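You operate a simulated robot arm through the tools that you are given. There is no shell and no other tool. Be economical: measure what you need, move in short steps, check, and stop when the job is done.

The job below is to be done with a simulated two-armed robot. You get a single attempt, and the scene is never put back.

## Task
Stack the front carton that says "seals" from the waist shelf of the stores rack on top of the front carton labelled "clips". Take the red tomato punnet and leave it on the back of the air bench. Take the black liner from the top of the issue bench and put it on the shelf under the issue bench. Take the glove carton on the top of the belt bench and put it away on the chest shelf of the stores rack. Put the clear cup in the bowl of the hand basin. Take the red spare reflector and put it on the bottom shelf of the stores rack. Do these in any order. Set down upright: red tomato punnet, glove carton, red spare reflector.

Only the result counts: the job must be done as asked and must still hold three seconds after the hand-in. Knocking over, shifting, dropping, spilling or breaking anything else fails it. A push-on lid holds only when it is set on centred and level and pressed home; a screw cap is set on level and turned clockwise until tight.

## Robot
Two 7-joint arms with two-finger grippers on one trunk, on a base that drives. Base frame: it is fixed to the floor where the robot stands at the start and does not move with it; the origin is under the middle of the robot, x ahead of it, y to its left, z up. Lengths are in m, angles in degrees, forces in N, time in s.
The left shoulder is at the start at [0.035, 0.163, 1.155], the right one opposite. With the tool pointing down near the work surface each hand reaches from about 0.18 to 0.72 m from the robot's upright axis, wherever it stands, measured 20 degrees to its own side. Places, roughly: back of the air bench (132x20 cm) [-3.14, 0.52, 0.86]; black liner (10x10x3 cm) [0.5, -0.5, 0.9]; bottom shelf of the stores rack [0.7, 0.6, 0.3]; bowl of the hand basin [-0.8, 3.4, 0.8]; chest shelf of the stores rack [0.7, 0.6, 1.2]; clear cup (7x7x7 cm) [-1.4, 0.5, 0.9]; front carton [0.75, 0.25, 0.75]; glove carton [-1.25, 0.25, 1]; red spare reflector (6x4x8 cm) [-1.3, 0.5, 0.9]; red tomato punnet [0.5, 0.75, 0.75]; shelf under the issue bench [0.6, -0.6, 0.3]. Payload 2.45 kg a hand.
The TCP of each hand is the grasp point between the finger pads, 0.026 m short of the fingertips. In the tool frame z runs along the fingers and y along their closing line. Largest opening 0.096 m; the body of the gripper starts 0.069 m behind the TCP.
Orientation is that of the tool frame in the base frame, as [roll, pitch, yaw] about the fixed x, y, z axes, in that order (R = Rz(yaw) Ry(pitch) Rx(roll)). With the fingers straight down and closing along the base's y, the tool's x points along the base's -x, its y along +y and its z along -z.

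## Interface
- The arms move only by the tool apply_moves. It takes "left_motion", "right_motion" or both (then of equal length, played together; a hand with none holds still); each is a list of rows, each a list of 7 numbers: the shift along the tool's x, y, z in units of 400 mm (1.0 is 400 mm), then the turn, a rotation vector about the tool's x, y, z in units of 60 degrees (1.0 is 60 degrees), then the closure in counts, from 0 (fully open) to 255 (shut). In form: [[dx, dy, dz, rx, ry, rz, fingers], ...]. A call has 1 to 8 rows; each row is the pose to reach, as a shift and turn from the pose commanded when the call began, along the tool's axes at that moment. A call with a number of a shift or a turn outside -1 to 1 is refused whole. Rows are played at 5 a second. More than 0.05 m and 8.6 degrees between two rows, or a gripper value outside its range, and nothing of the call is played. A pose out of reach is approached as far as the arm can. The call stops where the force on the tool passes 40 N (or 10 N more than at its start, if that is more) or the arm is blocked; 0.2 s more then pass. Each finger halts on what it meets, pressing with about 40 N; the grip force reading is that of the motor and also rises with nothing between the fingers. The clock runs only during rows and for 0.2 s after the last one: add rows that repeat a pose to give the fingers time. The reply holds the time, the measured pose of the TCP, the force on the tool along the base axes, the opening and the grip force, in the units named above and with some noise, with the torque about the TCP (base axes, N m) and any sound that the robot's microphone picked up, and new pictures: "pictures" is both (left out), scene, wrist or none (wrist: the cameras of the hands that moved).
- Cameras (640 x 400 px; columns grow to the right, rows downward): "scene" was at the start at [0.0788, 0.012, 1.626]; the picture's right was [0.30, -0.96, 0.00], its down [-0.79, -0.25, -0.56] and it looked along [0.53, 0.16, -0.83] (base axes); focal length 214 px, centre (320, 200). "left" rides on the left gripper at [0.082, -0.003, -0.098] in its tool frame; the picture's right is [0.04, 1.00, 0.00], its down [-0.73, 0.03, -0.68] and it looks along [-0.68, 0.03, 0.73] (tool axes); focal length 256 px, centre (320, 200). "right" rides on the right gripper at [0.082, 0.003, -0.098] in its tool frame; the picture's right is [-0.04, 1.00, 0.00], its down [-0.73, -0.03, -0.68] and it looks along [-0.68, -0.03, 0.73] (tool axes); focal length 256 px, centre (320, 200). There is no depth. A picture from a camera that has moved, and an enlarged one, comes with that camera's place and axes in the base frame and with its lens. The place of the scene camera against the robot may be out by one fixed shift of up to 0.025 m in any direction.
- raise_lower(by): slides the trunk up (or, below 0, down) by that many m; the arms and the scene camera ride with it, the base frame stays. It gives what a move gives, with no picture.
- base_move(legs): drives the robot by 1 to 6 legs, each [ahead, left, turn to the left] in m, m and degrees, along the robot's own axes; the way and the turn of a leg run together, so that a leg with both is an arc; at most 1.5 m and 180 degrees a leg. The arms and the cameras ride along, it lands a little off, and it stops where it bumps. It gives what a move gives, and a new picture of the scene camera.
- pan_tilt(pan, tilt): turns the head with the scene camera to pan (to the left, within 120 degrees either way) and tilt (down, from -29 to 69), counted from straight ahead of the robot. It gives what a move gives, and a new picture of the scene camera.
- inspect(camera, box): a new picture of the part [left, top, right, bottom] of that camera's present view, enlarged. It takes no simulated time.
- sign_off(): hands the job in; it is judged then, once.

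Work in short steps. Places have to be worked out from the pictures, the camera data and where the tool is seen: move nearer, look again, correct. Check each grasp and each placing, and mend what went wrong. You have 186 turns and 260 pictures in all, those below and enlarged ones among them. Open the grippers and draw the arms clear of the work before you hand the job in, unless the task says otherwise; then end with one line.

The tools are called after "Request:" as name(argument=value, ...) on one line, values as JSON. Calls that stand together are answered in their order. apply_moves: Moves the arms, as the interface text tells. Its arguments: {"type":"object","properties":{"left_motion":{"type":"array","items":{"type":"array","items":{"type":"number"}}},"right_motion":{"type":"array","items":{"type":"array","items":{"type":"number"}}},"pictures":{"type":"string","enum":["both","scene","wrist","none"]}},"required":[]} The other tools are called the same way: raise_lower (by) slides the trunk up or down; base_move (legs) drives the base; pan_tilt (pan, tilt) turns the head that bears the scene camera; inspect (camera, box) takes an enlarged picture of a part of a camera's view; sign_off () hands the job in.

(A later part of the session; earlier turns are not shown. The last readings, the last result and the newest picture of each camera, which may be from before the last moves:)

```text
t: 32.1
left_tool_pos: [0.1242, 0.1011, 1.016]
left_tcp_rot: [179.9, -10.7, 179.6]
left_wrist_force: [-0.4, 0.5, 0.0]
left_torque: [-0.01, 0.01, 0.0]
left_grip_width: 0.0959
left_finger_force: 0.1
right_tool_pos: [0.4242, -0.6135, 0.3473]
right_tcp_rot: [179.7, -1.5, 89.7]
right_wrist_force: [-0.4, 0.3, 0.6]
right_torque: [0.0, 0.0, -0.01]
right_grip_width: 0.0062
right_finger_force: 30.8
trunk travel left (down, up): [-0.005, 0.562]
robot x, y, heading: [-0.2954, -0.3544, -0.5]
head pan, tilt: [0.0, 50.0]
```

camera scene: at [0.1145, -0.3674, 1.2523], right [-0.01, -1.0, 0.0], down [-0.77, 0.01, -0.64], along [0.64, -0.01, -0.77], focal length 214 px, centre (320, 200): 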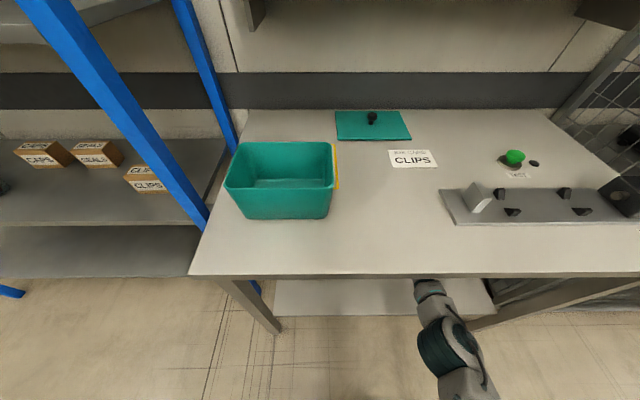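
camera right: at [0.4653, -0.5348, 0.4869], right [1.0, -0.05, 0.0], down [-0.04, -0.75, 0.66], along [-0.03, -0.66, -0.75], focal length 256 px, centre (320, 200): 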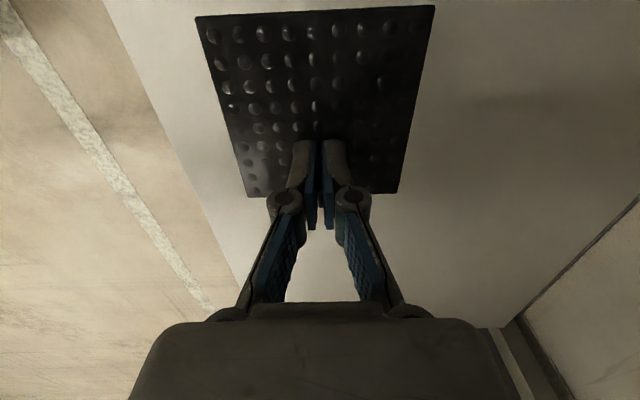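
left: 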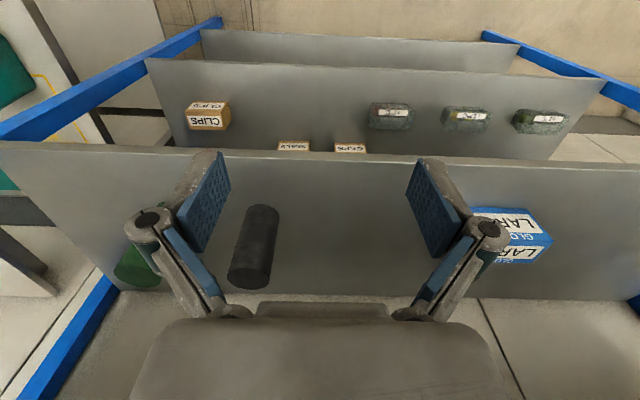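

Request:
apply_moves(right_motion=[[0, 0, 0.02, 0, 0, 0, 255], [0, 0, 0.04, 0, 0, 0, 255], [0, 0, 0.055, 0, 0, 0, 255]], pictures="wrist")

```text
t: 32.9
left_tool_pos: [0.1242, 0.1021, 1.0155]
left_tcp_rot: [179.9, -10.6, 179.6]
left_wrist_force: [0.3, -0.4, -0.1]
left_torque: [-0.02, 0.02, 0.03]
left_grip_width: 0.0958
left_finger_force: 0.1
right_tool_pos: [0.4273, -0.6121, 0.3243]
right_tcp_rot: [179.7, -1.5, 89.7]
right_wrist_force: [-0.6, -0.1, -0.1]
right_torque: [0.0, 0.06, 0.0]
right_grip_width: 0.0062
right_finger_force: 31.0
trunk travel left (down, up): [-0.005, 0.562]
robot x, y, heading: [-0.2925, -0.3505, -0.6]
head pan, tilt: [0.0, 50.0]
camera right: at [0.4302, -0.5328, 0.4239], right [1.0, -0.05, 0.0], down [-0.04, -0.75, 0.66], along [-0.03, -0.66, -0.75], focal length 256 px, centre (320, 200)
```

right: 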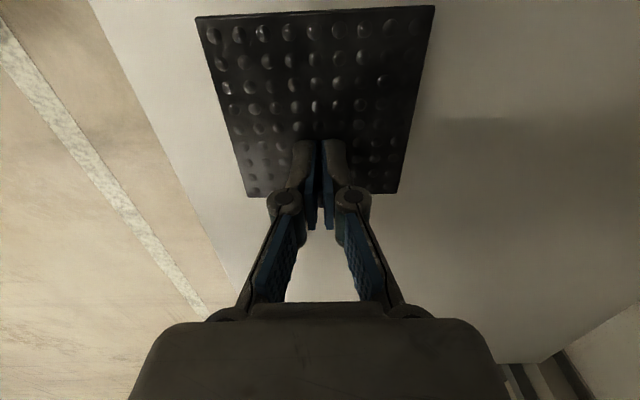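

Request:
apply_moves(right_motion=[[0, 0, 0.015, 0, 0, 0, 255], [0, 0, 0.03, 0, 0, 0, 255], [0, 0, 0.045, 0, 0, 0, 255]], pictures="none")

```text
t: 33.7
left_tool_pos: [0.1241, 0.1025, 1.0171]
left_tcp_rot: [179.9, -10.5, 179.5]
left_wrist_force: [0.1, -0.2, -0.7]
left_torque: [0.0, 0.02, 0.0]
left_grip_width: 0.0961
left_finger_force: 0.0
right_tool_pos: [0.4251, -0.6134, 0.3055]
right_tcp_rot: [179.7, -1.4, 89.8]
right_wrist_force: [-0.4, -0.1, -0.3]
right_torque: [-0.03, 0.0, -0.01]
right_grip_width: 0.0059
right_finger_force: 31.2
right hand out of reach, approached as far as the arm can: row 3
trunk travel left (down, up): [-0.005, 0.562]
robot x, y, heading: [-0.2903, -0.3503, -0.7]
head pan, tilt: [0.0, 50.0]
```

The arm is near its limit again, so I drive a bit nearer to be able to lower further.

Request:
base_move(legs=[[0.08, 0, 0]])

Request:
apply_moves(right_motion=[[0, -0.04, 0.015, 0, 0, 0, 255], [0, -0.08, 0.03, 0, 0, 0, 255], [0, -0.08, 0.045, 0, 0, 0, 255], [0, -0.08, 0.06, 0, 0, 0, 255]], pictures="wrist")

```text
t: 34.8
left_tool_pos: [0.2071, 0.1025, 1.0162]
left_tcp_rot: [-180.0, -10.7, 179.7]
left_wrist_force: [-0.1, 0.6, 0.2]
left_torque: [0.03, 0.03, 0.02]
left_grip_width: 0.0963
left_finger_force: 0.0
right_tool_pos: [0.5059, -0.6137, 0.3049]
right_tcp_rot: [179.8, -1.5, 89.7]
right_wrist_force: [0.5, -0.4, -0.7]
right_torque: [0.01, 0.0, 0.03]
right_grip_width: 0.0059
right_finger_force: 31.4
trunk travel left (down, up): [-0.005, 0.562]
robot x, y, heading: [-0.2119, -0.3563, -0.8]
head pan, tilt: [0.0, 50.0]
camera scene: at [0.1948, -0.3691, 1.2523], right [-0.01, -1.0, 0.0], down [-0.77, 0.01, -0.64], along [0.64, -0.01, -0.77], focal length 214 px, centre (320, 200)
```

scene: 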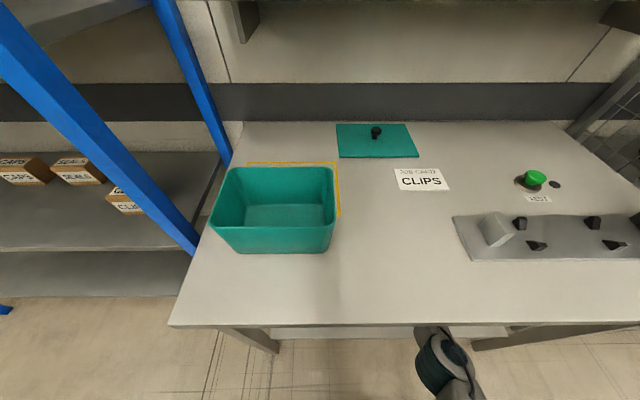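

```text
t: 35.8
left_tool_pos: [0.1928, 0.1038, 1.0195]
left_tcp_rot: [180.0, -10.1, 179.5]
left_wrist_force: [-0.1, 0.3, -0.2]
left_torque: [-0.01, 0.01, -0.02]
left_grip_width: 0.0959
left_finger_force: 0.1
right_tool_pos: [0.4749, -0.6135, 0.2969]
right_tcp_rot: [178.9, -1.6, 89.6]
right_wrist_force: [-9.6, 4.0, 23.4]
right_torque: [-0.45, 0.37, -0.11]
right_grip_width: 0.0059
right_finger_force: 31.5
trunk travel left (down, up): [-0.005, 0.562]
robot x, y, heading: [-0.2112, -0.3556, -0.5]
head pan, tilt: [0.0, 50.0]
stopped in row 4 (right hand): the force on the tool passed its limit at 45 N (the readings are from after the stop); the commanded pose is now the measured one
camera right: at [0.4758, -0.5342, 0.3962], right [1.0, -0.05, 0.02], down [-0.05, -0.75, 0.66], along [-0.02, -0.66, -0.75], focal length 256 px, centre (320, 200)
```

right: 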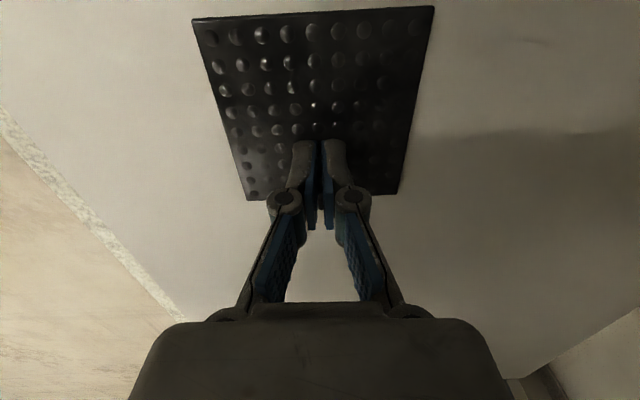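

The pad touches down at about z 0.297. I open the fingers and lift off.

Request:
apply_moves(right_motion=[[0, 0, -0.005, 0, 0, 0, 170], [0, 0, -0.005, 0, 0, 0, 150], [0, 0, -0.08, 0, 0, 0, 150], [0, 0, -0.18, 0, 0, 0, 150]], pictures="wrist")

```text
t: 36.8
left_tool_pos: [0.1939, 0.1014, 1.0212]
left_tcp_rot: [179.9, -10.0, 179.5]
left_wrist_force: [-0.1, 0.4, -0.3]
left_torque: [0.02, 0.02, -0.01]
left_grip_width: 0.0959
left_finger_force: 0.0
right_tool_pos: [0.4739, -0.6185, 0.3628]
right_tcp_rot: [179.0, -1.5, 89.7]
right_wrist_force: [0.4, -0.3, 1.6]
right_torque: [0.03, -0.01, 0.0]
right_grip_width: 0.0397
right_finger_force: 0.0
trunk travel left (down, up): [-0.005, 0.562]
robot x, y, heading: [-0.2155, -0.3513, -0.6]
head pan, tilt: [0.0, 50.0]
camera right: at [0.4753, -0.5401, 0.4628], right [1.0, -0.05, 0.02], down [-0.05, -0.75, 0.66], along [-0.02, -0.66, -0.75], focal length 256 px, centre (320, 200)
```

right: 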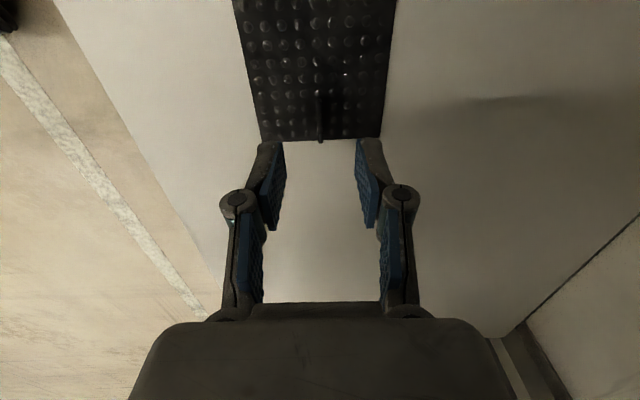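

The liner lies flat on the shelf with the fingers clear. I reverse out from the bench and strafe left towards the rack.

Request:
base_move(legs=[[-0.4, 0, 0], [0, 0.6, 0]])

Request:
raise_lower(by=0.2)

Request:
pan_tilt(pan=0, tilt=20)

```text
t: 42.2
left_tool_pos: [-0.218, 0.6977, 1.024]
left_tcp_rot: [179.7, -10.1, -179.0]
left_wrist_force: [0.0, 0.3, 0.0]
left_torque: [0.01, 0.01, 0.01]
left_grip_width: 0.0959
left_finger_force: 0.1
right_tool_pos: [0.0788, -0.0133, 0.3615]
right_tcp_rot: [179.1, -1.8, 90.9]
right_wrist_force: [0.9, -0.3, 0.4]
right_torque: [0.03, -0.07, -0.04]
right_grip_width: 0.0396
right_finger_force: 0.1
trunk travel left (down, up): [-0.005, 0.562]
robot x, y, heading: [-0.6135, 0.2369, 1.0]
head pan, tilt: [0.0, 50.0]
camera scene: at [-0.2082, 0.2258, 1.2528], right [0.01, -1.0, 0.0], down [-0.77, -0.01, -0.64], along [0.64, 0.01, -0.77], focal length 214 px, centre (320, 200)
```

scene: 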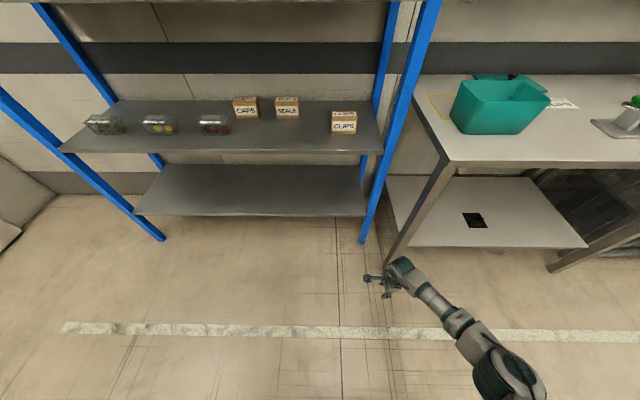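

```text
t: 44.4
left_tool_pos: [-0.2692, 0.7044, 1.2577]
left_tcp_rot: [179.9, -3.1, -179.0]
left_wrist_force: [0.0, -0.8, -0.5]
left_torque: [-0.01, 0.03, -0.04]
left_grip_width: 0.096
left_finger_force: 0.0
right_tool_pos: [0.0984, -0.0114, 0.6213]
right_tcp_rot: [173.9, -1.5, 91.1]
right_wrist_force: [-0.2, 0.5, -0.6]
right_torque: [0.04, 0.01, 0.02]
right_grip_width: 0.0396
right_finger_force: 0.1
trunk travel left (down, up): [-0.205, 0.362]
robot x, y, heading: [-0.6139, 0.2372, 0.8]
head pan, tilt: [0.0, 50.0]
```

```text
t: 45.4
left_tool_pos: [-0.2701, 0.7034, 1.2579]
left_tcp_rot: [179.8, -3.0, -179.1]
left_wrist_force: [0.4, 0.9, 0.5]
left_torque: [-0.03, 0.0, -0.01]
left_grip_width: 0.096
left_finger_force: 0.1
right_tool_pos: [0.0996, -0.0099, 0.6223]
right_tcp_rot: [173.9, -1.5, 91.0]
right_wrist_force: [0.1, 0.6, -0.4]
right_torque: [-0.01, -0.01, 0.03]
right_grip_width: 0.0396
right_finger_force: 0.1
trunk travel left (down, up): [-0.205, 0.362]
robot x, y, heading: [-0.6153, 0.238, 0.8]
head pan, tilt: [0.0, 20.0]
camera scene: at [-0.4271, 0.2304, 1.5548], right [0.01, -1.0, 0.0], down [-0.35, -0.01, -0.94], along [0.94, 0.01, -0.35], focal length 214 px, centre (320, 200)
```

scene: 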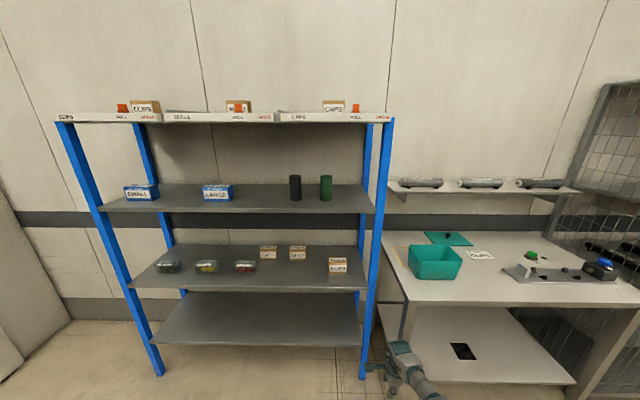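

The liner is seen resting on the under-bench shelf. Rack geometry: front at x≈0.47, shelves at about 0.29, 0.71 and 1.16. I zoom in on the cartons to size them.

Request:
inspect(camera="scene", box=[220, 230, 360, 300])

Request:
inspect(camera="scene", box=[100, 160, 380, 300])

```text
4.57 times, centred on (290, 265) of scene
camera zoom: at [-0.4271, 0.2304, 1.5548], right [0.01, -1.0, 0.0], down [-0.35, -0.01, -0.94], along [0.94, 0.01, -0.35], focal length 980 px, centre (457, -97)
```

zoom: 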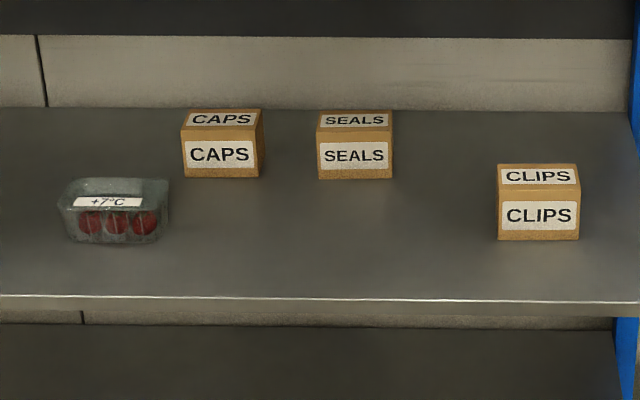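

```text
2.29 times, centred on (240, 230) of scene
camera zoom: at [-0.4271, 0.2304, 1.5548], right [0.01, -1.0, 0.0], down [-0.35, -0.01, -0.94], along [0.94, 0.01, -0.35], focal length 490 px, centre (503, 131)
```

zoom: 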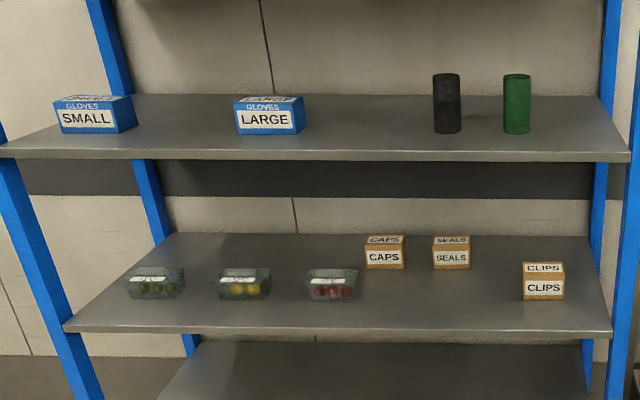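

The cartons are about 10.5 cm wide in y, 5.5 cm deep in x and 7.7 cm high, so they must be gripped across x. I turn the left hand to close along x and tuck the right arm back.

Request:
apply_moves(left_motion=[[0, 0, 0, 0, 0, -0.125, 0], [0, 0, 0, 0, 0, -0.25, 0], [0, 0, 0, 0, 0, -0.375, 0], [0, 0, 0.03, 0, 0, -0.5, 0], [0, 0, 0.06, 0, 0, -0.625, 0], [0, 0, 0.1, 0, 0, -0.75, 0], [0, 0, 0.15, 0, 0, -0.875, 0], [0, 0, 0.2, 0, 0, -1.0, 0]], right_motion=[[0, -0.09, -0.07, 0, 0, 0, 0], [0, -0.18, -0.14, 0, 0, 0, 0], [0, -0.27, -0.21, 0, 0, 0, 0], [0, -0.36, -0.28, 0, 0, 0, 0], [0, -0.45, -0.35, 0, 0, 0, 0], [0, -0.54, -0.42, 0, 0, 0, 0], [0, -0.63, -0.49, 0, 0, 0, 0], [0, -0.72, -0.56, 0, 0, 0, 0]], pictures="none")

Request:
apply_moves(left_motion=[[0, 0, 0, 0, 0, -0.125, 0], [0, 0, 0, 0, 0, -0.25, 0], [0, 0, 0, 0, 0, -0.375, 0], [0, 0, 0, 0, 0, -0.5, 0]], pictures="none")

Request:
apply_moves(left_motion=[[0, 0, 0.05, 0, 0.125, 0, 0], [0, 0, 0.1, 0, 0.25, 0, 0], [0, 0, 0.15, 0, 0.375, 0, 0], [0, 0, 0.2, 0, 0.5, 0, 0], [0, 0, 0.25, 0, 0.625, 0, 0], [0, 0, 0.3, 0, 0.75, 0, 0]], pictures="both")

```text
t: 47.2
left_tool_pos: [-0.2753, 0.7035, 1.1792]
left_tcp_rot: [177.4, -1.4, -118.9]
left_wrist_force: [0.2, -0.3, 0.1]
left_torque: [-0.06, -0.02, -0.03]
left_grip_width: 0.0959
left_finger_force: 0.0
right_tool_pos: [-0.2153, -0.0218, 0.8168]
right_tcp_rot: [173.7, -1.5, 91.0]
right_wrist_force: [0.0, -0.9, 0.6]
right_torque: [-0.02, 0.01, 0.01]
right_grip_width: 0.0959
right_finger_force: 0.0
trunk travel left (down, up): [-0.205, 0.362]
robot x, y, heading: [-0.6113, 0.2366, 0.8]
head pan, tilt: [0.0, 20.0]
```

```text
t: 48.2
left_tool_pos: [-0.2741, 0.7028, 1.1787]
left_tcp_rot: [177.0, 0.3, -89.0]
left_wrist_force: [0.4, 0.1, 0.4]
left_torque: [0.01, -0.02, -0.01]
left_grip_width: 0.0961
left_finger_force: 0.0
right_tool_pos: [-0.213, -0.0207, 0.8175]
right_tcp_rot: [173.7, -1.5, 91.0]
right_wrist_force: [0.3, 0.2, 0.2]
right_torque: [0.01, -0.02, 0.01]
right_grip_width: 0.0961
right_finger_force: 0.0
trunk travel left (down, up): [-0.205, 0.362]
robot x, y, heading: [-0.6141, 0.2374, 0.8]
head pan, tilt: [0.0, 20.0]
```

```text
t: 49.6
left_tool_pos: [-0.2802, 0.7042, 1.0581]
left_tcp_rot: [175.7, -45.0, -86.1]
left_wrist_force: [-0.1, -0.5, 0.2]
left_torque: [-0.01, 0.0, -0.03]
left_grip_width: 0.096
left_finger_force: 0.0
right_tool_pos: [-0.2126, -0.0195, 0.8159]
right_tcp_rot: [173.8, -1.4, 91.0]
right_wrist_force: [-0.1, 0.7, -0.6]
right_torque: [-0.03, -0.03, 0.02]
right_grip_width: 0.0961
right_finger_force: 0.1
trunk travel left (down, up): [-0.205, 0.362]
robot x, y, heading: [-0.6147, 0.2353, 0.8]
head pan, tilt: [0.0, 20.0]
camera scene: at [-0.4289, 0.232, 1.5551], right [0.01, -1.0, 0.0], down [-0.35, -0.01, -0.94], along [0.94, 0.01, -0.35], focal length 214 px, centre (320, 200)
camera left: at [-0.2699, 0.7165, 1.186], right [-1.0, -0.04, 0.08], down [-0.05, 1.0, -0.04], along [-0.08, -0.04, -1.0], focal length 256 px, centre (320, 200)
```

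scene: 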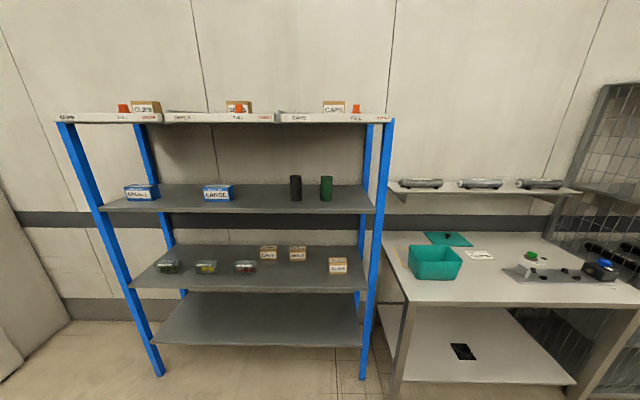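
left: 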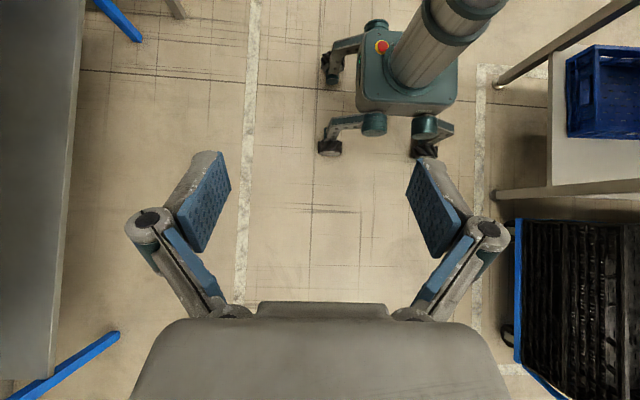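

The left hand is tilted 45° with its camera looking straight down, which suits picking under the chest shelf. I drive closer and lower the trunk slightly.

Request:
base_move(legs=[[0.5, -0.03, -0.8]])

Request:
raise_lower(by=-0.08)

```text
t: 52.6
left_tool_pos: [0.247, 0.6656, 1.0579]
left_tcp_rot: [175.7, -44.7, -87.4]
left_wrist_force: [-0.2, -0.5, 0.3]
left_torque: [0.0, 0.02, 0.01]
left_grip_width: 0.0957
left_finger_force: 0.0
right_tool_pos: [0.2965, -0.0599, 0.8172]
right_tcp_rot: [173.9, -1.5, 89.6]
right_wrist_force: [-0.4, -1.0, 0.1]
right_torque: [0.02, -0.04, 0.02]
right_grip_width: 0.0961
right_finger_force: 0.1
trunk travel left (down, up): [-0.205, 0.362]
robot x, y, heading: [-0.1008, 0.2102, -0.7]
head pan, tilt: [0.0, 20.0]
camera scene: at [0.0864, 0.1963, 1.5551], right [-0.01, -1.0, 0.0], down [-0.35, 0.0, -0.94], along [0.94, -0.01, -0.35], focal length 214 px, centre (320, 200)
```

scene: 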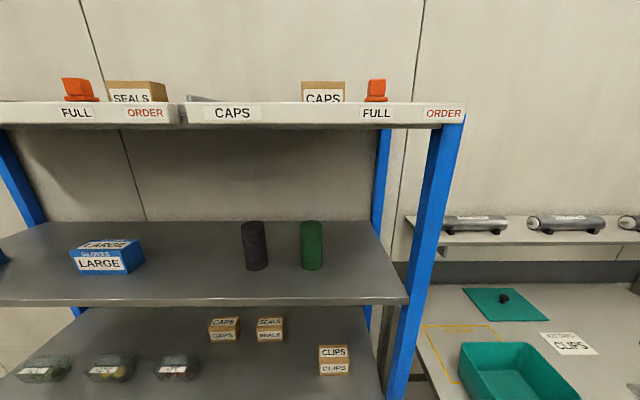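

```text
t: 53.8
left_tool_pos: [0.2437, 0.6655, 0.9804]
left_tcp_rot: [176.1, -44.8, -87.7]
left_wrist_force: [0.3, 0.0, -0.4]
left_torque: [-0.03, -0.05, -0.02]
left_grip_width: 0.0958
left_finger_force: 0.1
right_tool_pos: [0.2932, -0.0597, 0.7386]
right_tcp_rot: [173.5, -1.5, 89.7]
right_wrist_force: [0.0, -0.1, -0.2]
right_torque: [-0.01, -0.01, -0.03]
right_grip_width: 0.0959
right_finger_force: 0.1
trunk travel left (down, up): [-0.125, 0.442]
robot x, y, heading: [-0.0964, 0.2087, -0.7]
head pan, tilt: [0.0, 20.0]
```

I bring the left hand in front of the shelf gap and level its closing line.

Request:
apply_moves(left_motion=[[0.04, -0.044, 0.087, 0.005, 0, 0.013, 0], [0.08, -0.088, 0.174, 0.01, 0, 0.027, 0], [0.12, -0.132, 0.261, 0.015, 0, 0.04, 0], [0.16, -0.176, 0.349, 0.02, 0, 0.054, 0], [0.2, -0.22, 0.436, 0.024, 0, 0.067, 0], [0.24, -0.265, 0.523, 0.027, 0, 0.081, 0]], pictures="both")

```text
t: 55.1
left_tool_pos: [0.3465, 0.446, 0.8943]
left_tcp_rot: [-177.7, -44.8, -94.5]
left_wrist_force: [0.1, -0.2, -0.2]
left_torque: [0.0, -0.03, -0.01]
left_grip_width: 0.0958
left_finger_force: 0.1
right_tool_pos: [0.2942, -0.0614, 0.7374]
right_tcp_rot: [173.7, -1.6, 89.8]
right_wrist_force: [-0.3, 0.8, -0.8]
right_torque: [0.03, 0.0, 0.01]
right_grip_width: 0.0963
right_finger_force: 0.0
trunk travel left (down, up): [-0.125, 0.442]
robot x, y, heading: [-0.1014, 0.2101, -0.4]
head pan, tilt: [0.0, 20.0]
camera scene: at [0.1716, 0.1911, 1.4626], right [-0.01, -1.0, 0.0], down [-0.35, 0.01, -0.94], along [0.94, -0.01, -0.35], focal length 214 px, centre (320, 200)
camera left: at [0.3464, 0.4582, 1.0223], right [-1.0, 0.02, 0.0], down [0.02, 1.0, -0.04], along [0.0, -0.04, -1.0], focal length 256 px, centre (320, 200)
```

scene: 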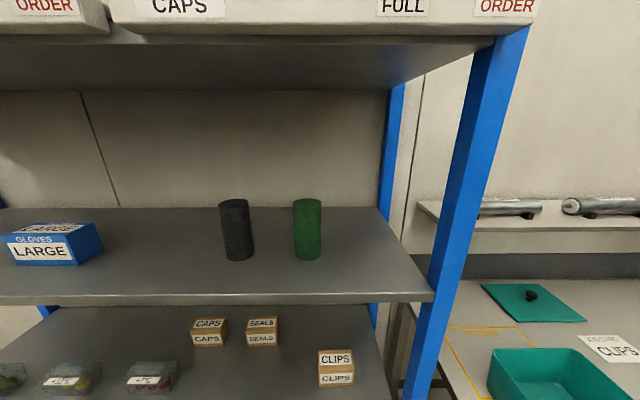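
left: 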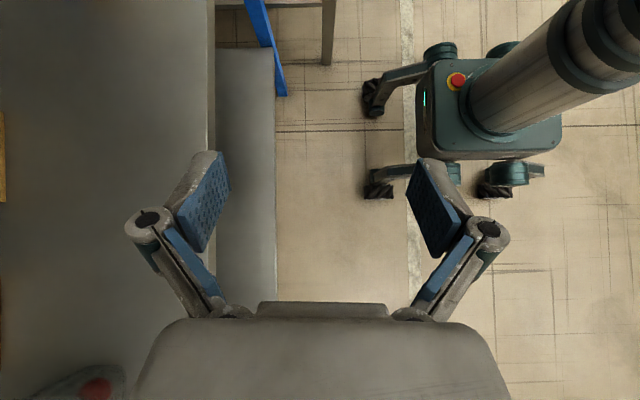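

The shelf edge is at x≈0.477 and the seals carton is at y≈0.40. I pull the right hand back and raise it for clearance, then drive 0.15 m forward.

Request:
apply_moves(right_motion=[[0, -0.1, -0.06, 0, 0, 0, 0], [0, -0.2, -0.12, 0, 0, 0, 0], [0, -0.3, -0.18, 0, 0, 0, 0], [0, -0.36, -0.25, 0, 0, 0, 0]], pictures="none")

Request:
base_move(legs=[[0.15, 0, 0.4]])

```text
t: 56.1
left_tool_pos: [0.3452, 0.4494, 0.8942]
left_tcp_rot: [-177.6, -44.8, -94.4]
left_wrist_force: [-0.4, 0.0, 0.3]
left_torque: [0.02, 0.03, 0.01]
left_grip_width: 0.0959
left_finger_force: 0.1
right_tool_pos: [0.2342, -0.083, 0.8625]
right_tcp_rot: [173.8, -1.5, 89.6]
right_wrist_force: [0.1, 0.3, 0.2]
right_torque: [-0.01, -0.05, 0.0]
right_grip_width: 0.0961
right_finger_force: 0.1
right hand out of reach, approached as far as the arm can: row 1, 2, 3, 4
trunk travel left (down, up): [-0.125, 0.442]
robot x, y, heading: [-0.0986, 0.2066, -0.6]
head pan, tilt: [0.0, 20.0]
```

```text
t: 57.5
left_tool_pos: [0.4873, 0.454, 0.8969]
left_tcp_rot: [-177.3, -45.0, -94.3]
left_wrist_force: [-0.2, 0.6, 0.4]
left_torque: [-0.04, -0.02, -0.01]
left_grip_width: 0.096
left_finger_force: 0.1
right_tool_pos: [0.381, -0.0806, 0.867]
right_tcp_rot: [173.3, -1.2, 89.9]
right_wrist_force: [-0.1, -0.2, -0.1]
right_torque: [-0.06, 0.0, 0.02]
right_grip_width: 0.096
right_finger_force: 0.1
trunk travel left (down, up): [-0.125, 0.442]
robot x, y, heading: [0.0455, 0.2082, 0.2]
head pan, tilt: [0.0, 20.0]
camera scene: at [0.3065, 0.2016, 1.4666], right [0.0, -1.0, 0.01], down [-0.34, 0.0, -0.94], along [0.94, -0.01, -0.34], focal length 214 px, centre (320, 200)
```

scene: 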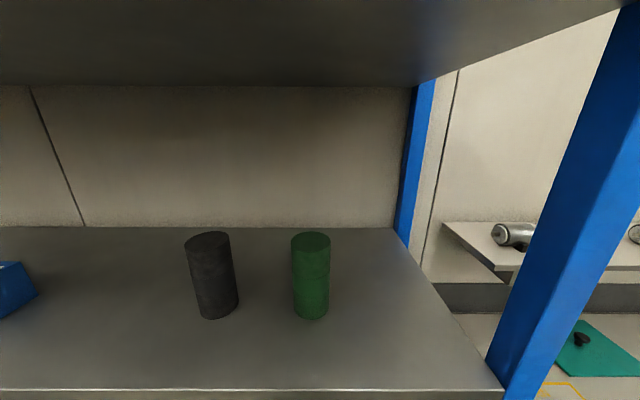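

Request:
apply_moves(left_motion=[[0.01, -0.11, 0.03, 0, 0, 0, 0], [0.02, -0.22, 0.06, 0, 0, 0, 0], [0.03, -0.33, 0.09, 0, 0, 0, 0], [0.04, -0.44, 0.11, 0, 0, 0, 0], [0.053, -0.54, 0.125, 0, 0, 0, 0]], pictures="both")

```text
t: 58.7
left_tool_pos: [0.7015, 0.3969, 0.8855]
left_tcp_rot: [-177.4, -44.9, -94.0]
left_wrist_force: [-0.3, -0.3, 0.6]
left_torque: [0.02, -0.02, 0.04]
left_grip_width: 0.0958
left_finger_force: 0.1
right_tool_pos: [0.3824, -0.0822, 0.8639]
right_tcp_rot: [173.5, -1.3, 89.8]
right_wrist_force: [0.4, 0.1, -0.2]
right_torque: [0.0, -0.03, -0.01]
right_grip_width: 0.096
right_finger_force: 0.1
trunk travel left (down, up): [-0.125, 0.442]
robot x, y, heading: [0.048, 0.2051, -0.3]
head pan, tilt: [0.0, 20.0]
camera scene: at [0.313, 0.2001, 1.4642], right [0.0, -1.0, 0.0], down [-0.34, 0.0, -0.94], along [0.94, 0.0, -0.34], focal length 214 px, centre (320, 200)
camera left: at [0.7008, 0.4078, 1.0136], right [-1.0, 0.01, 0.0], down [0.01, 1.0, -0.04], along [0.0, -0.04, -1.0], focal length 256 px, centre (320, 200)
```

scene: 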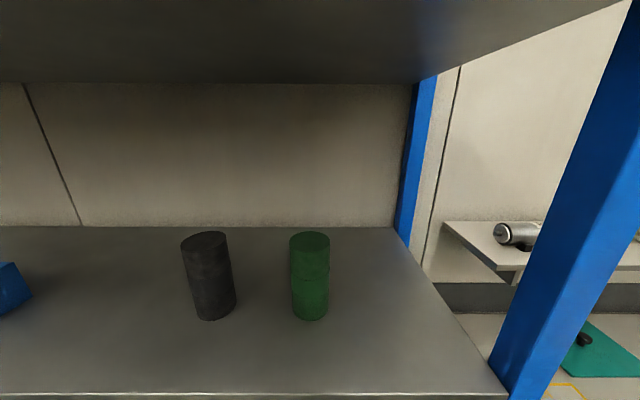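
left: 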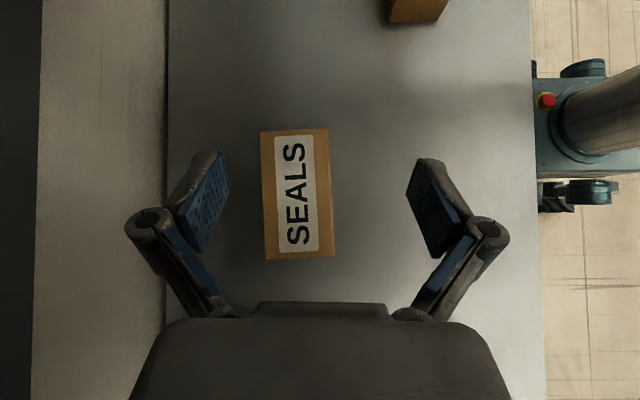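

The "seals" carton top is centred at about (0.721, 0.394) with its top at z≈0.80. I lower the hand so that the fingers straddle it.

Request:
apply_moves(left_motion=[[0, -0.05, 0, 0, 0, 0, 0], [-0.065, -0.05, 0.061, 0, 0, 0, 0], [-0.13, -0.05, 0.12, 0, 0, 0, 0], [-0.17, -0.05, 0.16, 0, 0, 0, 0]], pictures="wrist")

```text
t: 59.7
left_tool_pos: [0.7239, 0.3954, 0.7902]
left_tcp_rot: [-177.3, -44.9, -94.3]
left_wrist_force: [-0.1, -0.1, 0.0]
left_torque: [0.0, 0.01, 0.02]
left_grip_width: 0.0963
left_finger_force: 0.0
right_tool_pos: [0.3814, -0.0825, 0.8653]
right_tcp_rot: [173.2, -1.3, 89.7]
right_wrist_force: [-0.4, -0.9, -0.8]
right_torque: [0.0, 0.02, -0.03]
right_grip_width: 0.0959
right_finger_force: 0.1
trunk travel left (down, up): [-0.125, 0.442]
robot x, y, heading: [0.0423, 0.2056, -0.1]
head pan, tilt: [0.0, 20.0]
camera left: at [0.723, 0.407, 0.9197], right [-1.0, 0.01, -0.01], down [0.01, 1.0, -0.04], along [0.01, -0.04, -1.0], focal length 256 px, centre (320, 200)
```

left: 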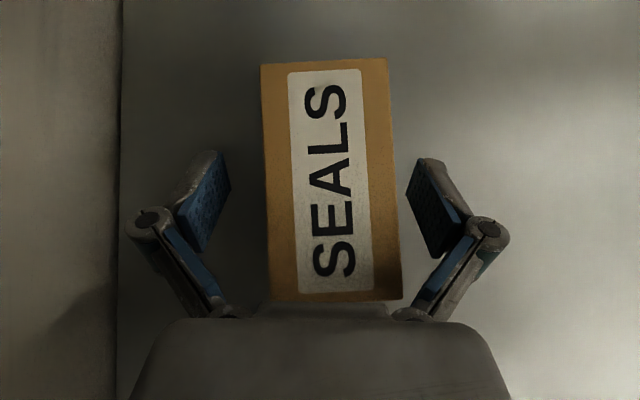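

The top is at z≈0.807. I lower a bit more and close the fingers.

Request:
apply_moves(left_motion=[[-0.02, 0.012, 0.02, 0, 0, 0, 0], [-0.025, 0.012, 0.025, 0, 0, 0, 90], [-0.025, 0.012, 0.025, 0, 0, 0, 255], [-0.025, 0.012, 0.025, 0, 0, 0, 255], [-0.025, 0.012, 0.025, 0, 0, 0, 255]], pictures="wrist")

```text
t: 60.9
left_tool_pos: [0.7194, 0.3946, 0.7798]
left_tcp_rot: [-176.9, -45.0, -94.4]
left_wrist_force: [-2.1, 2.6, 21.8]
left_torque: [0.43, 0.26, 0.13]
left_grip_width: 0.0749
left_finger_force: 39.5
right_tool_pos: [0.3808, -0.0836, 0.8662]
right_tcp_rot: [173.2, -1.2, 89.8]
right_wrist_force: [0.0, 0.8, -0.4]
right_torque: [-0.01, -0.02, -0.02]
right_grip_width: 0.0961
right_finger_force: 0.0
trunk travel left (down, up): [-0.125, 0.442]
robot x, y, heading: [0.0501, 0.2049, -0.3]
head pan, tilt: [0.0, 20.0]
camera left: at [0.7189, 0.4058, 0.9083], right [-1.0, 0.01, -0.01], down [0.01, 1.0, -0.04], along [0.01, -0.04, -1.0], focal length 256 px, centre (320, 200)
```

left: 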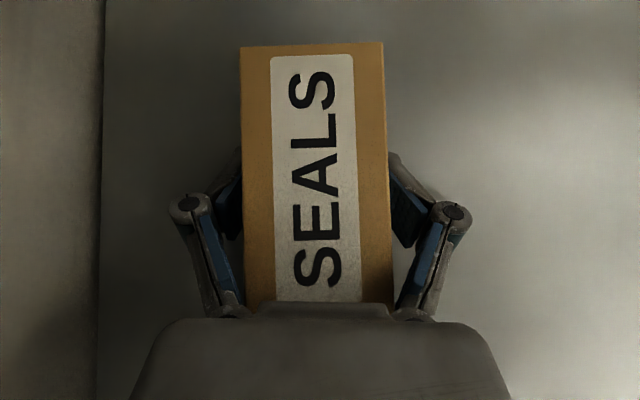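

The grip reads 7.5 cm at 39 N. I lift a little to check the hold.

Request:
apply_moves(left_motion=[[0.03, 0, -0.03, 0, 0, 0, 255], [0.06, 0, -0.06, 0, 0, 0, 255], [0.08, 0, -0.08, 0, 0, 0, 255]], pictures="wrist")

```text
t: 61.7
left_tool_pos: [0.7199, 0.3971, 0.8208]
left_tcp_rot: [-177.5, -44.9, -94.3]
left_wrist_force: [0.0, 0.5, -2.0]
left_torque: [0.01, 0.02, 0.02]
left_grip_width: 0.0745
left_finger_force: 40.2
right_tool_pos: [0.3811, -0.0828, 0.8652]
right_tcp_rot: [173.3, -1.1, 89.7]
right_wrist_force: [0.0, 0.1, -0.2]
right_torque: [-0.01, 0.05, -0.01]
right_grip_width: 0.0959
right_finger_force: 0.1
trunk travel left (down, up): [-0.125, 0.442]
robot x, y, heading: [0.0485, 0.2097, -0.2]
head pan, tilt: [0.0, 20.0]
camera left: at [0.7193, 0.4075, 0.949], right [-1.0, 0.01, 0.0], down [0.01, 1.0, -0.04], along [0.0, -0.04, -1.0], focal length 256 px, centre (320, 200)
```

left: 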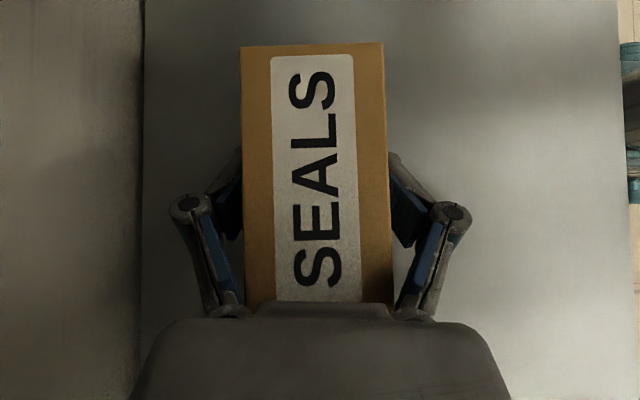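

The carton is held firmly and level. I raise it and carry it right, staying deeper than the "clips" carton so I can see that one beside it.

Request:
apply_moves(left_motion=[[0.08, 0, -0.08, 0, 0, 0, 255], [0.12, 0, -0.1, 0, 0, 0, 255], [0.2, 0, -0.02, 0, 0, 0, 255], [0.28, 0, 0.06, 0, 0, 0, 255], [0.36, 0, 0.14, 0, 0, 0, 255], [0.44, 0, 0.22, 0, 0, 0, 255], [0.5, 0, 0.28, 0, 0, 0, 255]], pictures="wrist")

```text
t: 63.3
left_tool_pos: [0.6597, 0.2503, 0.8848]
left_tcp_rot: [-177.5, -44.8, -94.2]
left_wrist_force: [-0.5, -0.8, -2.4]
left_torque: [-0.01, 0.02, -0.01]
left_grip_width: 0.0743
left_finger_force: 39.9
left hand out of reach, approached as far as the arm can: row 4, 5, 6, 7
right_tool_pos: [0.3801, -0.0812, 0.8662]
right_tcp_rot: [173.3, -1.1, 89.7]
right_wrist_force: [0.4, 0.1, 0.8]
right_torque: [-0.01, 0.02, 0.0]
right_grip_width: 0.0959
right_finger_force: 0.1
trunk travel left (down, up): [-0.125, 0.442]
robot x, y, heading: [0.0501, 0.2079, -0.3]
head pan, tilt: [0.0, 20.0]
camera left: at [0.6601, 0.2625, 1.0134], right [-1.0, 0.01, 0.0], down [0.01, 1.0, -0.04], along [0.0, -0.04, -1.0], focal length 256 px, centre (320, 200)
```

left: 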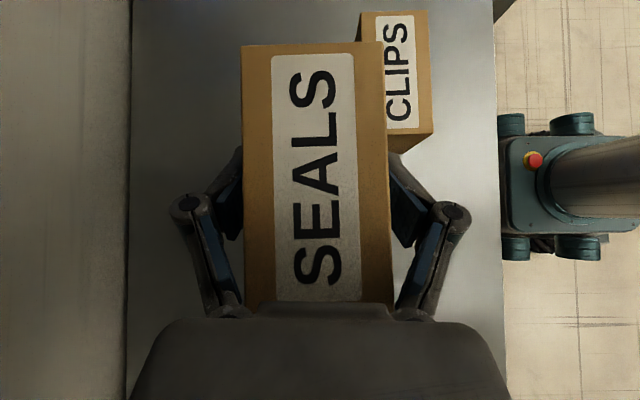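

Clips' top centre is at about (0.592, 0.143). The arm was only limited by forward extension, so I pull back in x first and then move right over it.

Request:
apply_moves(left_motion=[[0, 0.08, 0, 0, 0, 0, 255], [0, 0.17, 0, 0, 0, 0, 255], [0.06, 0.17, 0.06, 0, 0, 0, 255], [0.12, 0.17, 0.12, 0, 0, 0, 255], [0.17, 0.17, 0.17, 0, 0, 0, 255]], pictures="wrist")

```text
t: 64.5
left_tool_pos: [0.5987, 0.1889, 0.8816]
left_tcp_rot: [-177.3, -44.8, -94.2]
left_wrist_force: [-0.1, 0.6, -1.7]
left_torque: [0.01, -0.02, -0.01]
left_grip_width: 0.0744
left_finger_force: 40.1
left hand out of reach, approached as far as the arm can: row 4, 5
right_tool_pos: [0.3806, -0.082, 0.8664]
right_tcp_rot: [173.3, -1.2, 89.8]
right_wrist_force: [-0.6, 0.6, -0.2]
right_torque: [0.0, 0.0, -0.02]
right_grip_width: 0.0959
right_finger_force: 0.0
trunk travel left (down, up): [-0.125, 0.442]
robot x, y, heading: [0.0489, 0.2043, -0.3]
head pan, tilt: [0.0, 20.0]
camera left: at [0.5972, 0.2012, 1.0101], right [-1.0, 0.01, -0.01], down [0.01, 1.0, -0.04], along [0.01, -0.04, -1.0], focal length 256 px, centre (320, 200)
```

left: 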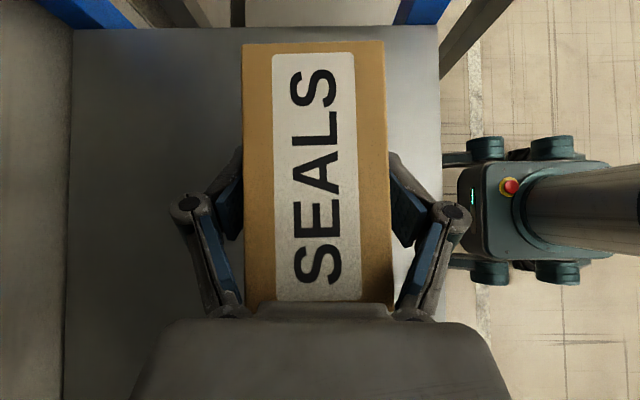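

I need 4.6 cm more to the right. I raise the right hand above bench level first, then strafe the base.

Request:
apply_moves(right_motion=[[0.05, 0, -0.1, 0, 0, 0, 0], [0.1, 0, -0.2, 0, 0, 0, 0], [0.15, 0, -0.3, 0, 0, 0, 0], [0.15, 0, -0.4, 0, 0, 0, 0]], pictures="none")

Request:
base_move(legs=[[0, -0.046, 0]])

```text
t: 65.5
left_tool_pos: [0.6008, 0.1867, 0.8795]
left_tcp_rot: [-177.5, -44.8, -94.1]
left_wrist_force: [0.7, 0.1, -1.8]
left_torque: [-0.03, 0.02, 0.02]
left_grip_width: 0.074
left_finger_force: 40.1
right_tool_pos: [0.3637, -0.0271, 1.0234]
right_tcp_rot: [173.4, -1.5, 90.0]
right_wrist_force: [0.1, 0.5, -0.5]
right_torque: [0.01, -0.04, 0.01]
right_grip_width: 0.0961
right_finger_force: 0.0
trunk travel left (down, up): [-0.125, 0.442]
robot x, y, heading: [0.045, 0.2081, -0.1]
head pan, tilt: [0.0, 20.0]
```

```text
t: 66.4
left_tool_pos: [0.6022, 0.1658, 0.8781]
left_tcp_rot: [-177.6, -45.9, -93.8]
left_wrist_force: [0.9, 1.5, -3.0]
left_torque: [-0.08, 0.04, -0.03]
left_grip_width: 0.0741
left_finger_force: 40.1
right_tool_pos: [0.3642, -0.0456, 1.0273]
right_tcp_rot: [173.5, -0.2, 90.1]
right_wrist_force: [-0.4, 1.0, -0.9]
right_torque: [-0.06, -0.01, 0.01]
right_grip_width: 0.0961
right_finger_force: 0.0
trunk travel left (down, up): [-0.125, 0.442]
robot x, y, heading: [0.0484, 0.1662, -0.3]
head pan, tilt: [0.0, 20.0]
camera scene: at [0.3192, 0.1688, 1.4626], right [0.0, -1.0, 0.01], down [-0.35, -0.01, -0.94], along [0.94, -0.01, -0.35], focal length 214 px, centre (320, 200)
```

scene: 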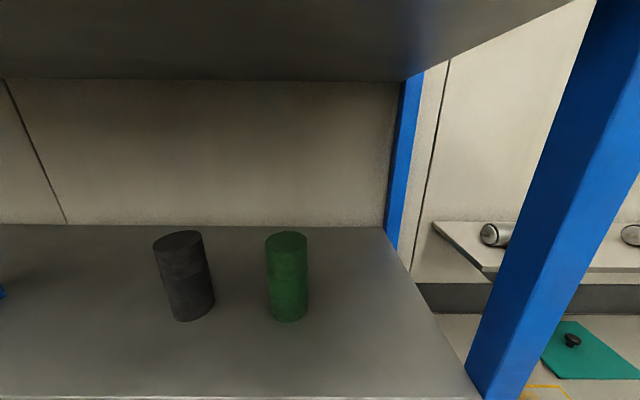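

Request:
apply_moves(left_motion=[[0, 0.016, 0, 0, 0, 0, 255], [0, 0.016, 0, 0, 0, 0, 255]], pictures="wrist")

```text
t: 67.0
left_tool_pos: [0.593, 0.1385, 0.8805]
left_tcp_rot: [-177.6, -44.5, -94.0]
left_wrist_force: [-0.2, -1.5, -1.6]
left_torque: [0.06, -0.05, 0.03]
left_grip_width: 0.0743
left_finger_force: 40.1
right_tool_pos: [0.3607, -0.0752, 1.0232]
right_tcp_rot: [173.2, -1.5, 90.1]
right_wrist_force: [0.0, -0.8, -1.1]
right_torque: [0.03, -0.01, -0.01]
right_grip_width: 0.0961
right_finger_force: 0.0
trunk travel left (down, up): [-0.125, 0.442]
robot x, y, heading: [0.0474, 0.1614, -0.3]
head pan, tilt: [0.0, 20.0]
camera left: at [0.5918, 0.1503, 1.0097], right [-1.0, 0.01, 0.0], down [0.01, 1.0, -0.03], along [0.0, -0.03, -1.0], focal length 256 px, centre (320, 200)
```

left: 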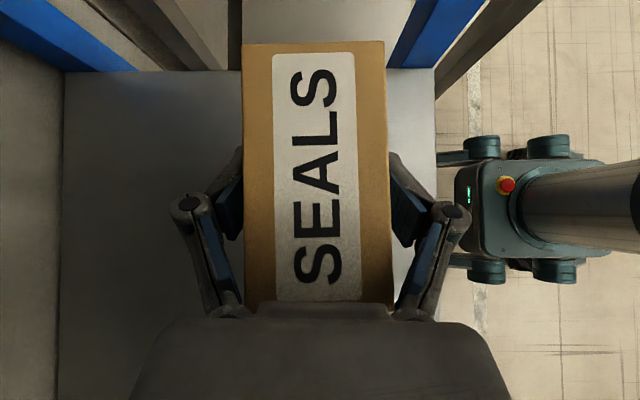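

The hand is at the target within a few mm. I lower in small steps until the cartons touch.

Request:
apply_moves(left_motion=[[-0.017, 0, 0.002, 0, 0, 0, 255], [-0.025, 0, 0.01, 0, 0, 0, 255], [-0.033, 0, 0.018, 0, 0, 0, 255]], pictures="none")

```text
t: 67.8
left_tool_pos: [0.5921, 0.1435, 0.8661]
left_tcp_rot: [-177.4, -44.4, -94.1]
left_wrist_force: [-1.2, -1.6, -1.6]
left_torque: [0.07, -0.06, 0.02]
left_grip_width: 0.0743
left_finger_force: 39.7
right_tool_pos: [0.36, -0.0759, 1.0229]
right_tcp_rot: [173.2, -1.6, 89.9]
right_wrist_force: [0.6, 0.1, 0.4]
right_torque: [0.03, 0.0, -0.02]
right_grip_width: 0.096
right_finger_force: 0.1
trunk travel left (down, up): [-0.125, 0.442]
robot x, y, heading: [0.0462, 0.163, -0.3]
head pan, tilt: [0.0, 20.0]
```

Request:
apply_moves(left_motion=[[-0.007, 0, 0.007, 0, 0, 0, 255], [-0.014, 0, 0.014, 0, 0, 0, 255]], pictures="none")

```text
t: 68.4
left_tool_pos: [0.5931, 0.1521, 0.8584]
left_tcp_rot: [-177.4, -44.9, -94.0]
left_wrist_force: [0.5, -0.8, -1.6]
left_torque: [0.01, -0.02, 0.0]
left_grip_width: 0.0742
left_finger_force: 39.9
right_tool_pos: [0.3608, -0.0659, 1.0248]
right_tcp_rot: [173.2, -1.2, 90.0]
right_wrist_force: [0.0, -0.1, -0.5]
right_torque: [0.05, -0.03, 0.0]
right_grip_width: 0.0958
right_finger_force: 0.0
trunk travel left (down, up): [-0.125, 0.442]
robot x, y, heading: [0.0474, 0.1641, -0.1]
head pan, tilt: [0.0, 20.0]
```

No contact yet. I continue down and correct y slightly.

Request:
apply_moves(left_motion=[[0.002, 0, 0.015, 0, 0, 0, 255], [-0.007, 0, 0.024, 0, 0, 0, 255], [-0.014, 0, 0.031, 0, 0, 0, 255]], pictures="none")

```text
t: 69.3
left_tool_pos: [0.5931, 0.1492, 0.8551]
left_tcp_rot: [-176.4, -45.1, -94.4]
left_wrist_force: [-2.5, 5.7, 18.6]
left_torque: [1.04, 0.58, -0.06]
left_grip_width: 0.0743
left_finger_force: 40.1
right_tool_pos: [0.3582, -0.064, 1.0257]
right_tcp_rot: [173.0, -1.3, 90.2]
right_wrist_force: [0.4, -1.3, 0.0]
right_torque: [0.02, 0.03, -0.02]
right_grip_width: 0.096
right_finger_force: 0.1
trunk travel left (down, up): [-0.125, 0.442]
robot x, y, heading: [0.0462, 0.1693, -0.1]
head pan, tilt: [0.0, 20.0]
stopped in row 3 (left hand): the force on the tool passed its limit at 52 N (the readings are from after the stop); the commanded pose is now the measured one
```

The cartons are in contact. I open the fingers in place and look.

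Request:
apply_moves(left_motion=[[0.003, 0, -0.003, 0, 0, 0, 255], [0.003, 0, -0.003, 0, 0, 0, 30], [0.003, 0, -0.003, 0, 0, 0, 0], [0.003, 0, -0.003, 0, 0, 0, 0]], pictures="wrist")

```text
t: 70.3
left_tool_pos: [0.5916, 0.153, 0.854]
left_tcp_rot: [-176.5, -45.1, -94.4]
left_wrist_force: [0.6, -0.4, -0.5]
left_torque: [0.04, -0.01, -0.06]
left_grip_width: 0.096
left_finger_force: 0.1
right_tool_pos: [0.358, -0.0625, 1.0264]
right_tcp_rot: [173.0, -1.0, 90.1]
right_wrist_force: [-0.2, -0.4, 0.0]
right_torque: [0.03, 0.0, -0.02]
right_grip_width: 0.0962
right_finger_force: 0.1
trunk travel left (down, up): [-0.125, 0.442]
robot x, y, heading: [0.0496, 0.167, -0.2]
head pan, tilt: [0.0, 20.0]
camera left: at [0.5905, 0.1648, 0.983], right [-1.0, 0.0, -0.01], down [0.01, 1.0, -0.04], along [0.01, -0.04, -1.0], focal length 256 px, centre (320, 200)
```

left: 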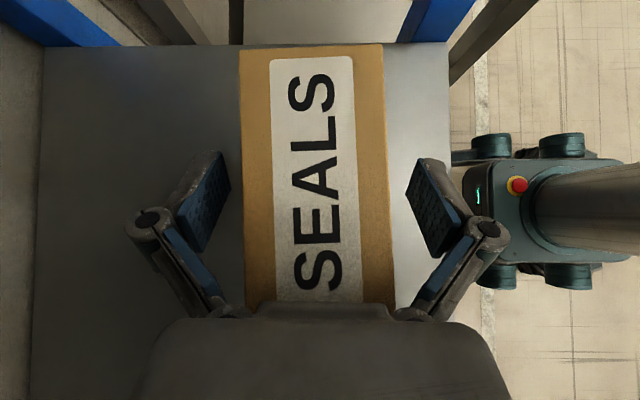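

The carton stands on the lower one. I slide the open hand out to the left and slightly up, along the carton's sides.

Request:
apply_moves(left_motion=[[-0.01, 0, -0.03, 0, 0, 0, 0], [-0.06, 0, -0.1, 0, 0, 0, 0], [-0.12, 0, -0.18, 0, 0, 0, 0], [-0.194, 0, -0.265, 0, 0, 0, 0]], pictures="wrist")

```text
t: 71.3
left_tool_pos: [0.5969, 0.2868, 0.8723]
left_tcp_rot: [-176.6, -45.6, -94.3]
left_wrist_force: [0.3, -0.1, 0.2]
left_torque: [0.01, -0.01, 0.0]
left_grip_width: 0.096
left_finger_force: 0.1
right_tool_pos: [0.3577, -0.0552, 1.0286]
right_tcp_rot: [173.0, -0.8, 90.1]
right_wrist_force: [-0.9, 0.8, -0.3]
right_torque: [0.01, -0.02, -0.02]
right_grip_width: 0.096
right_finger_force: 0.0
trunk travel left (down, up): [-0.125, 0.442]
robot x, y, heading: [0.0498, 0.1652, -0.2]
head pan, tilt: [0.0, 20.0]
camera left: at [0.594, 0.2998, 0.9993], right [-1.0, 0.01, -0.01], down [0.01, 1.0, -0.05], along [0.01, -0.05, -1.0], focal length 256 px, centre (320, 200)
```

left: 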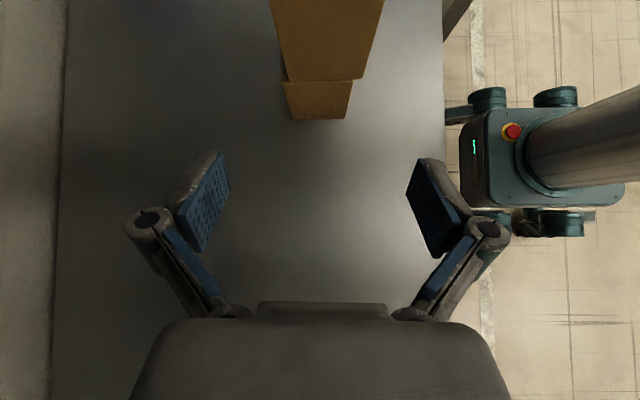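

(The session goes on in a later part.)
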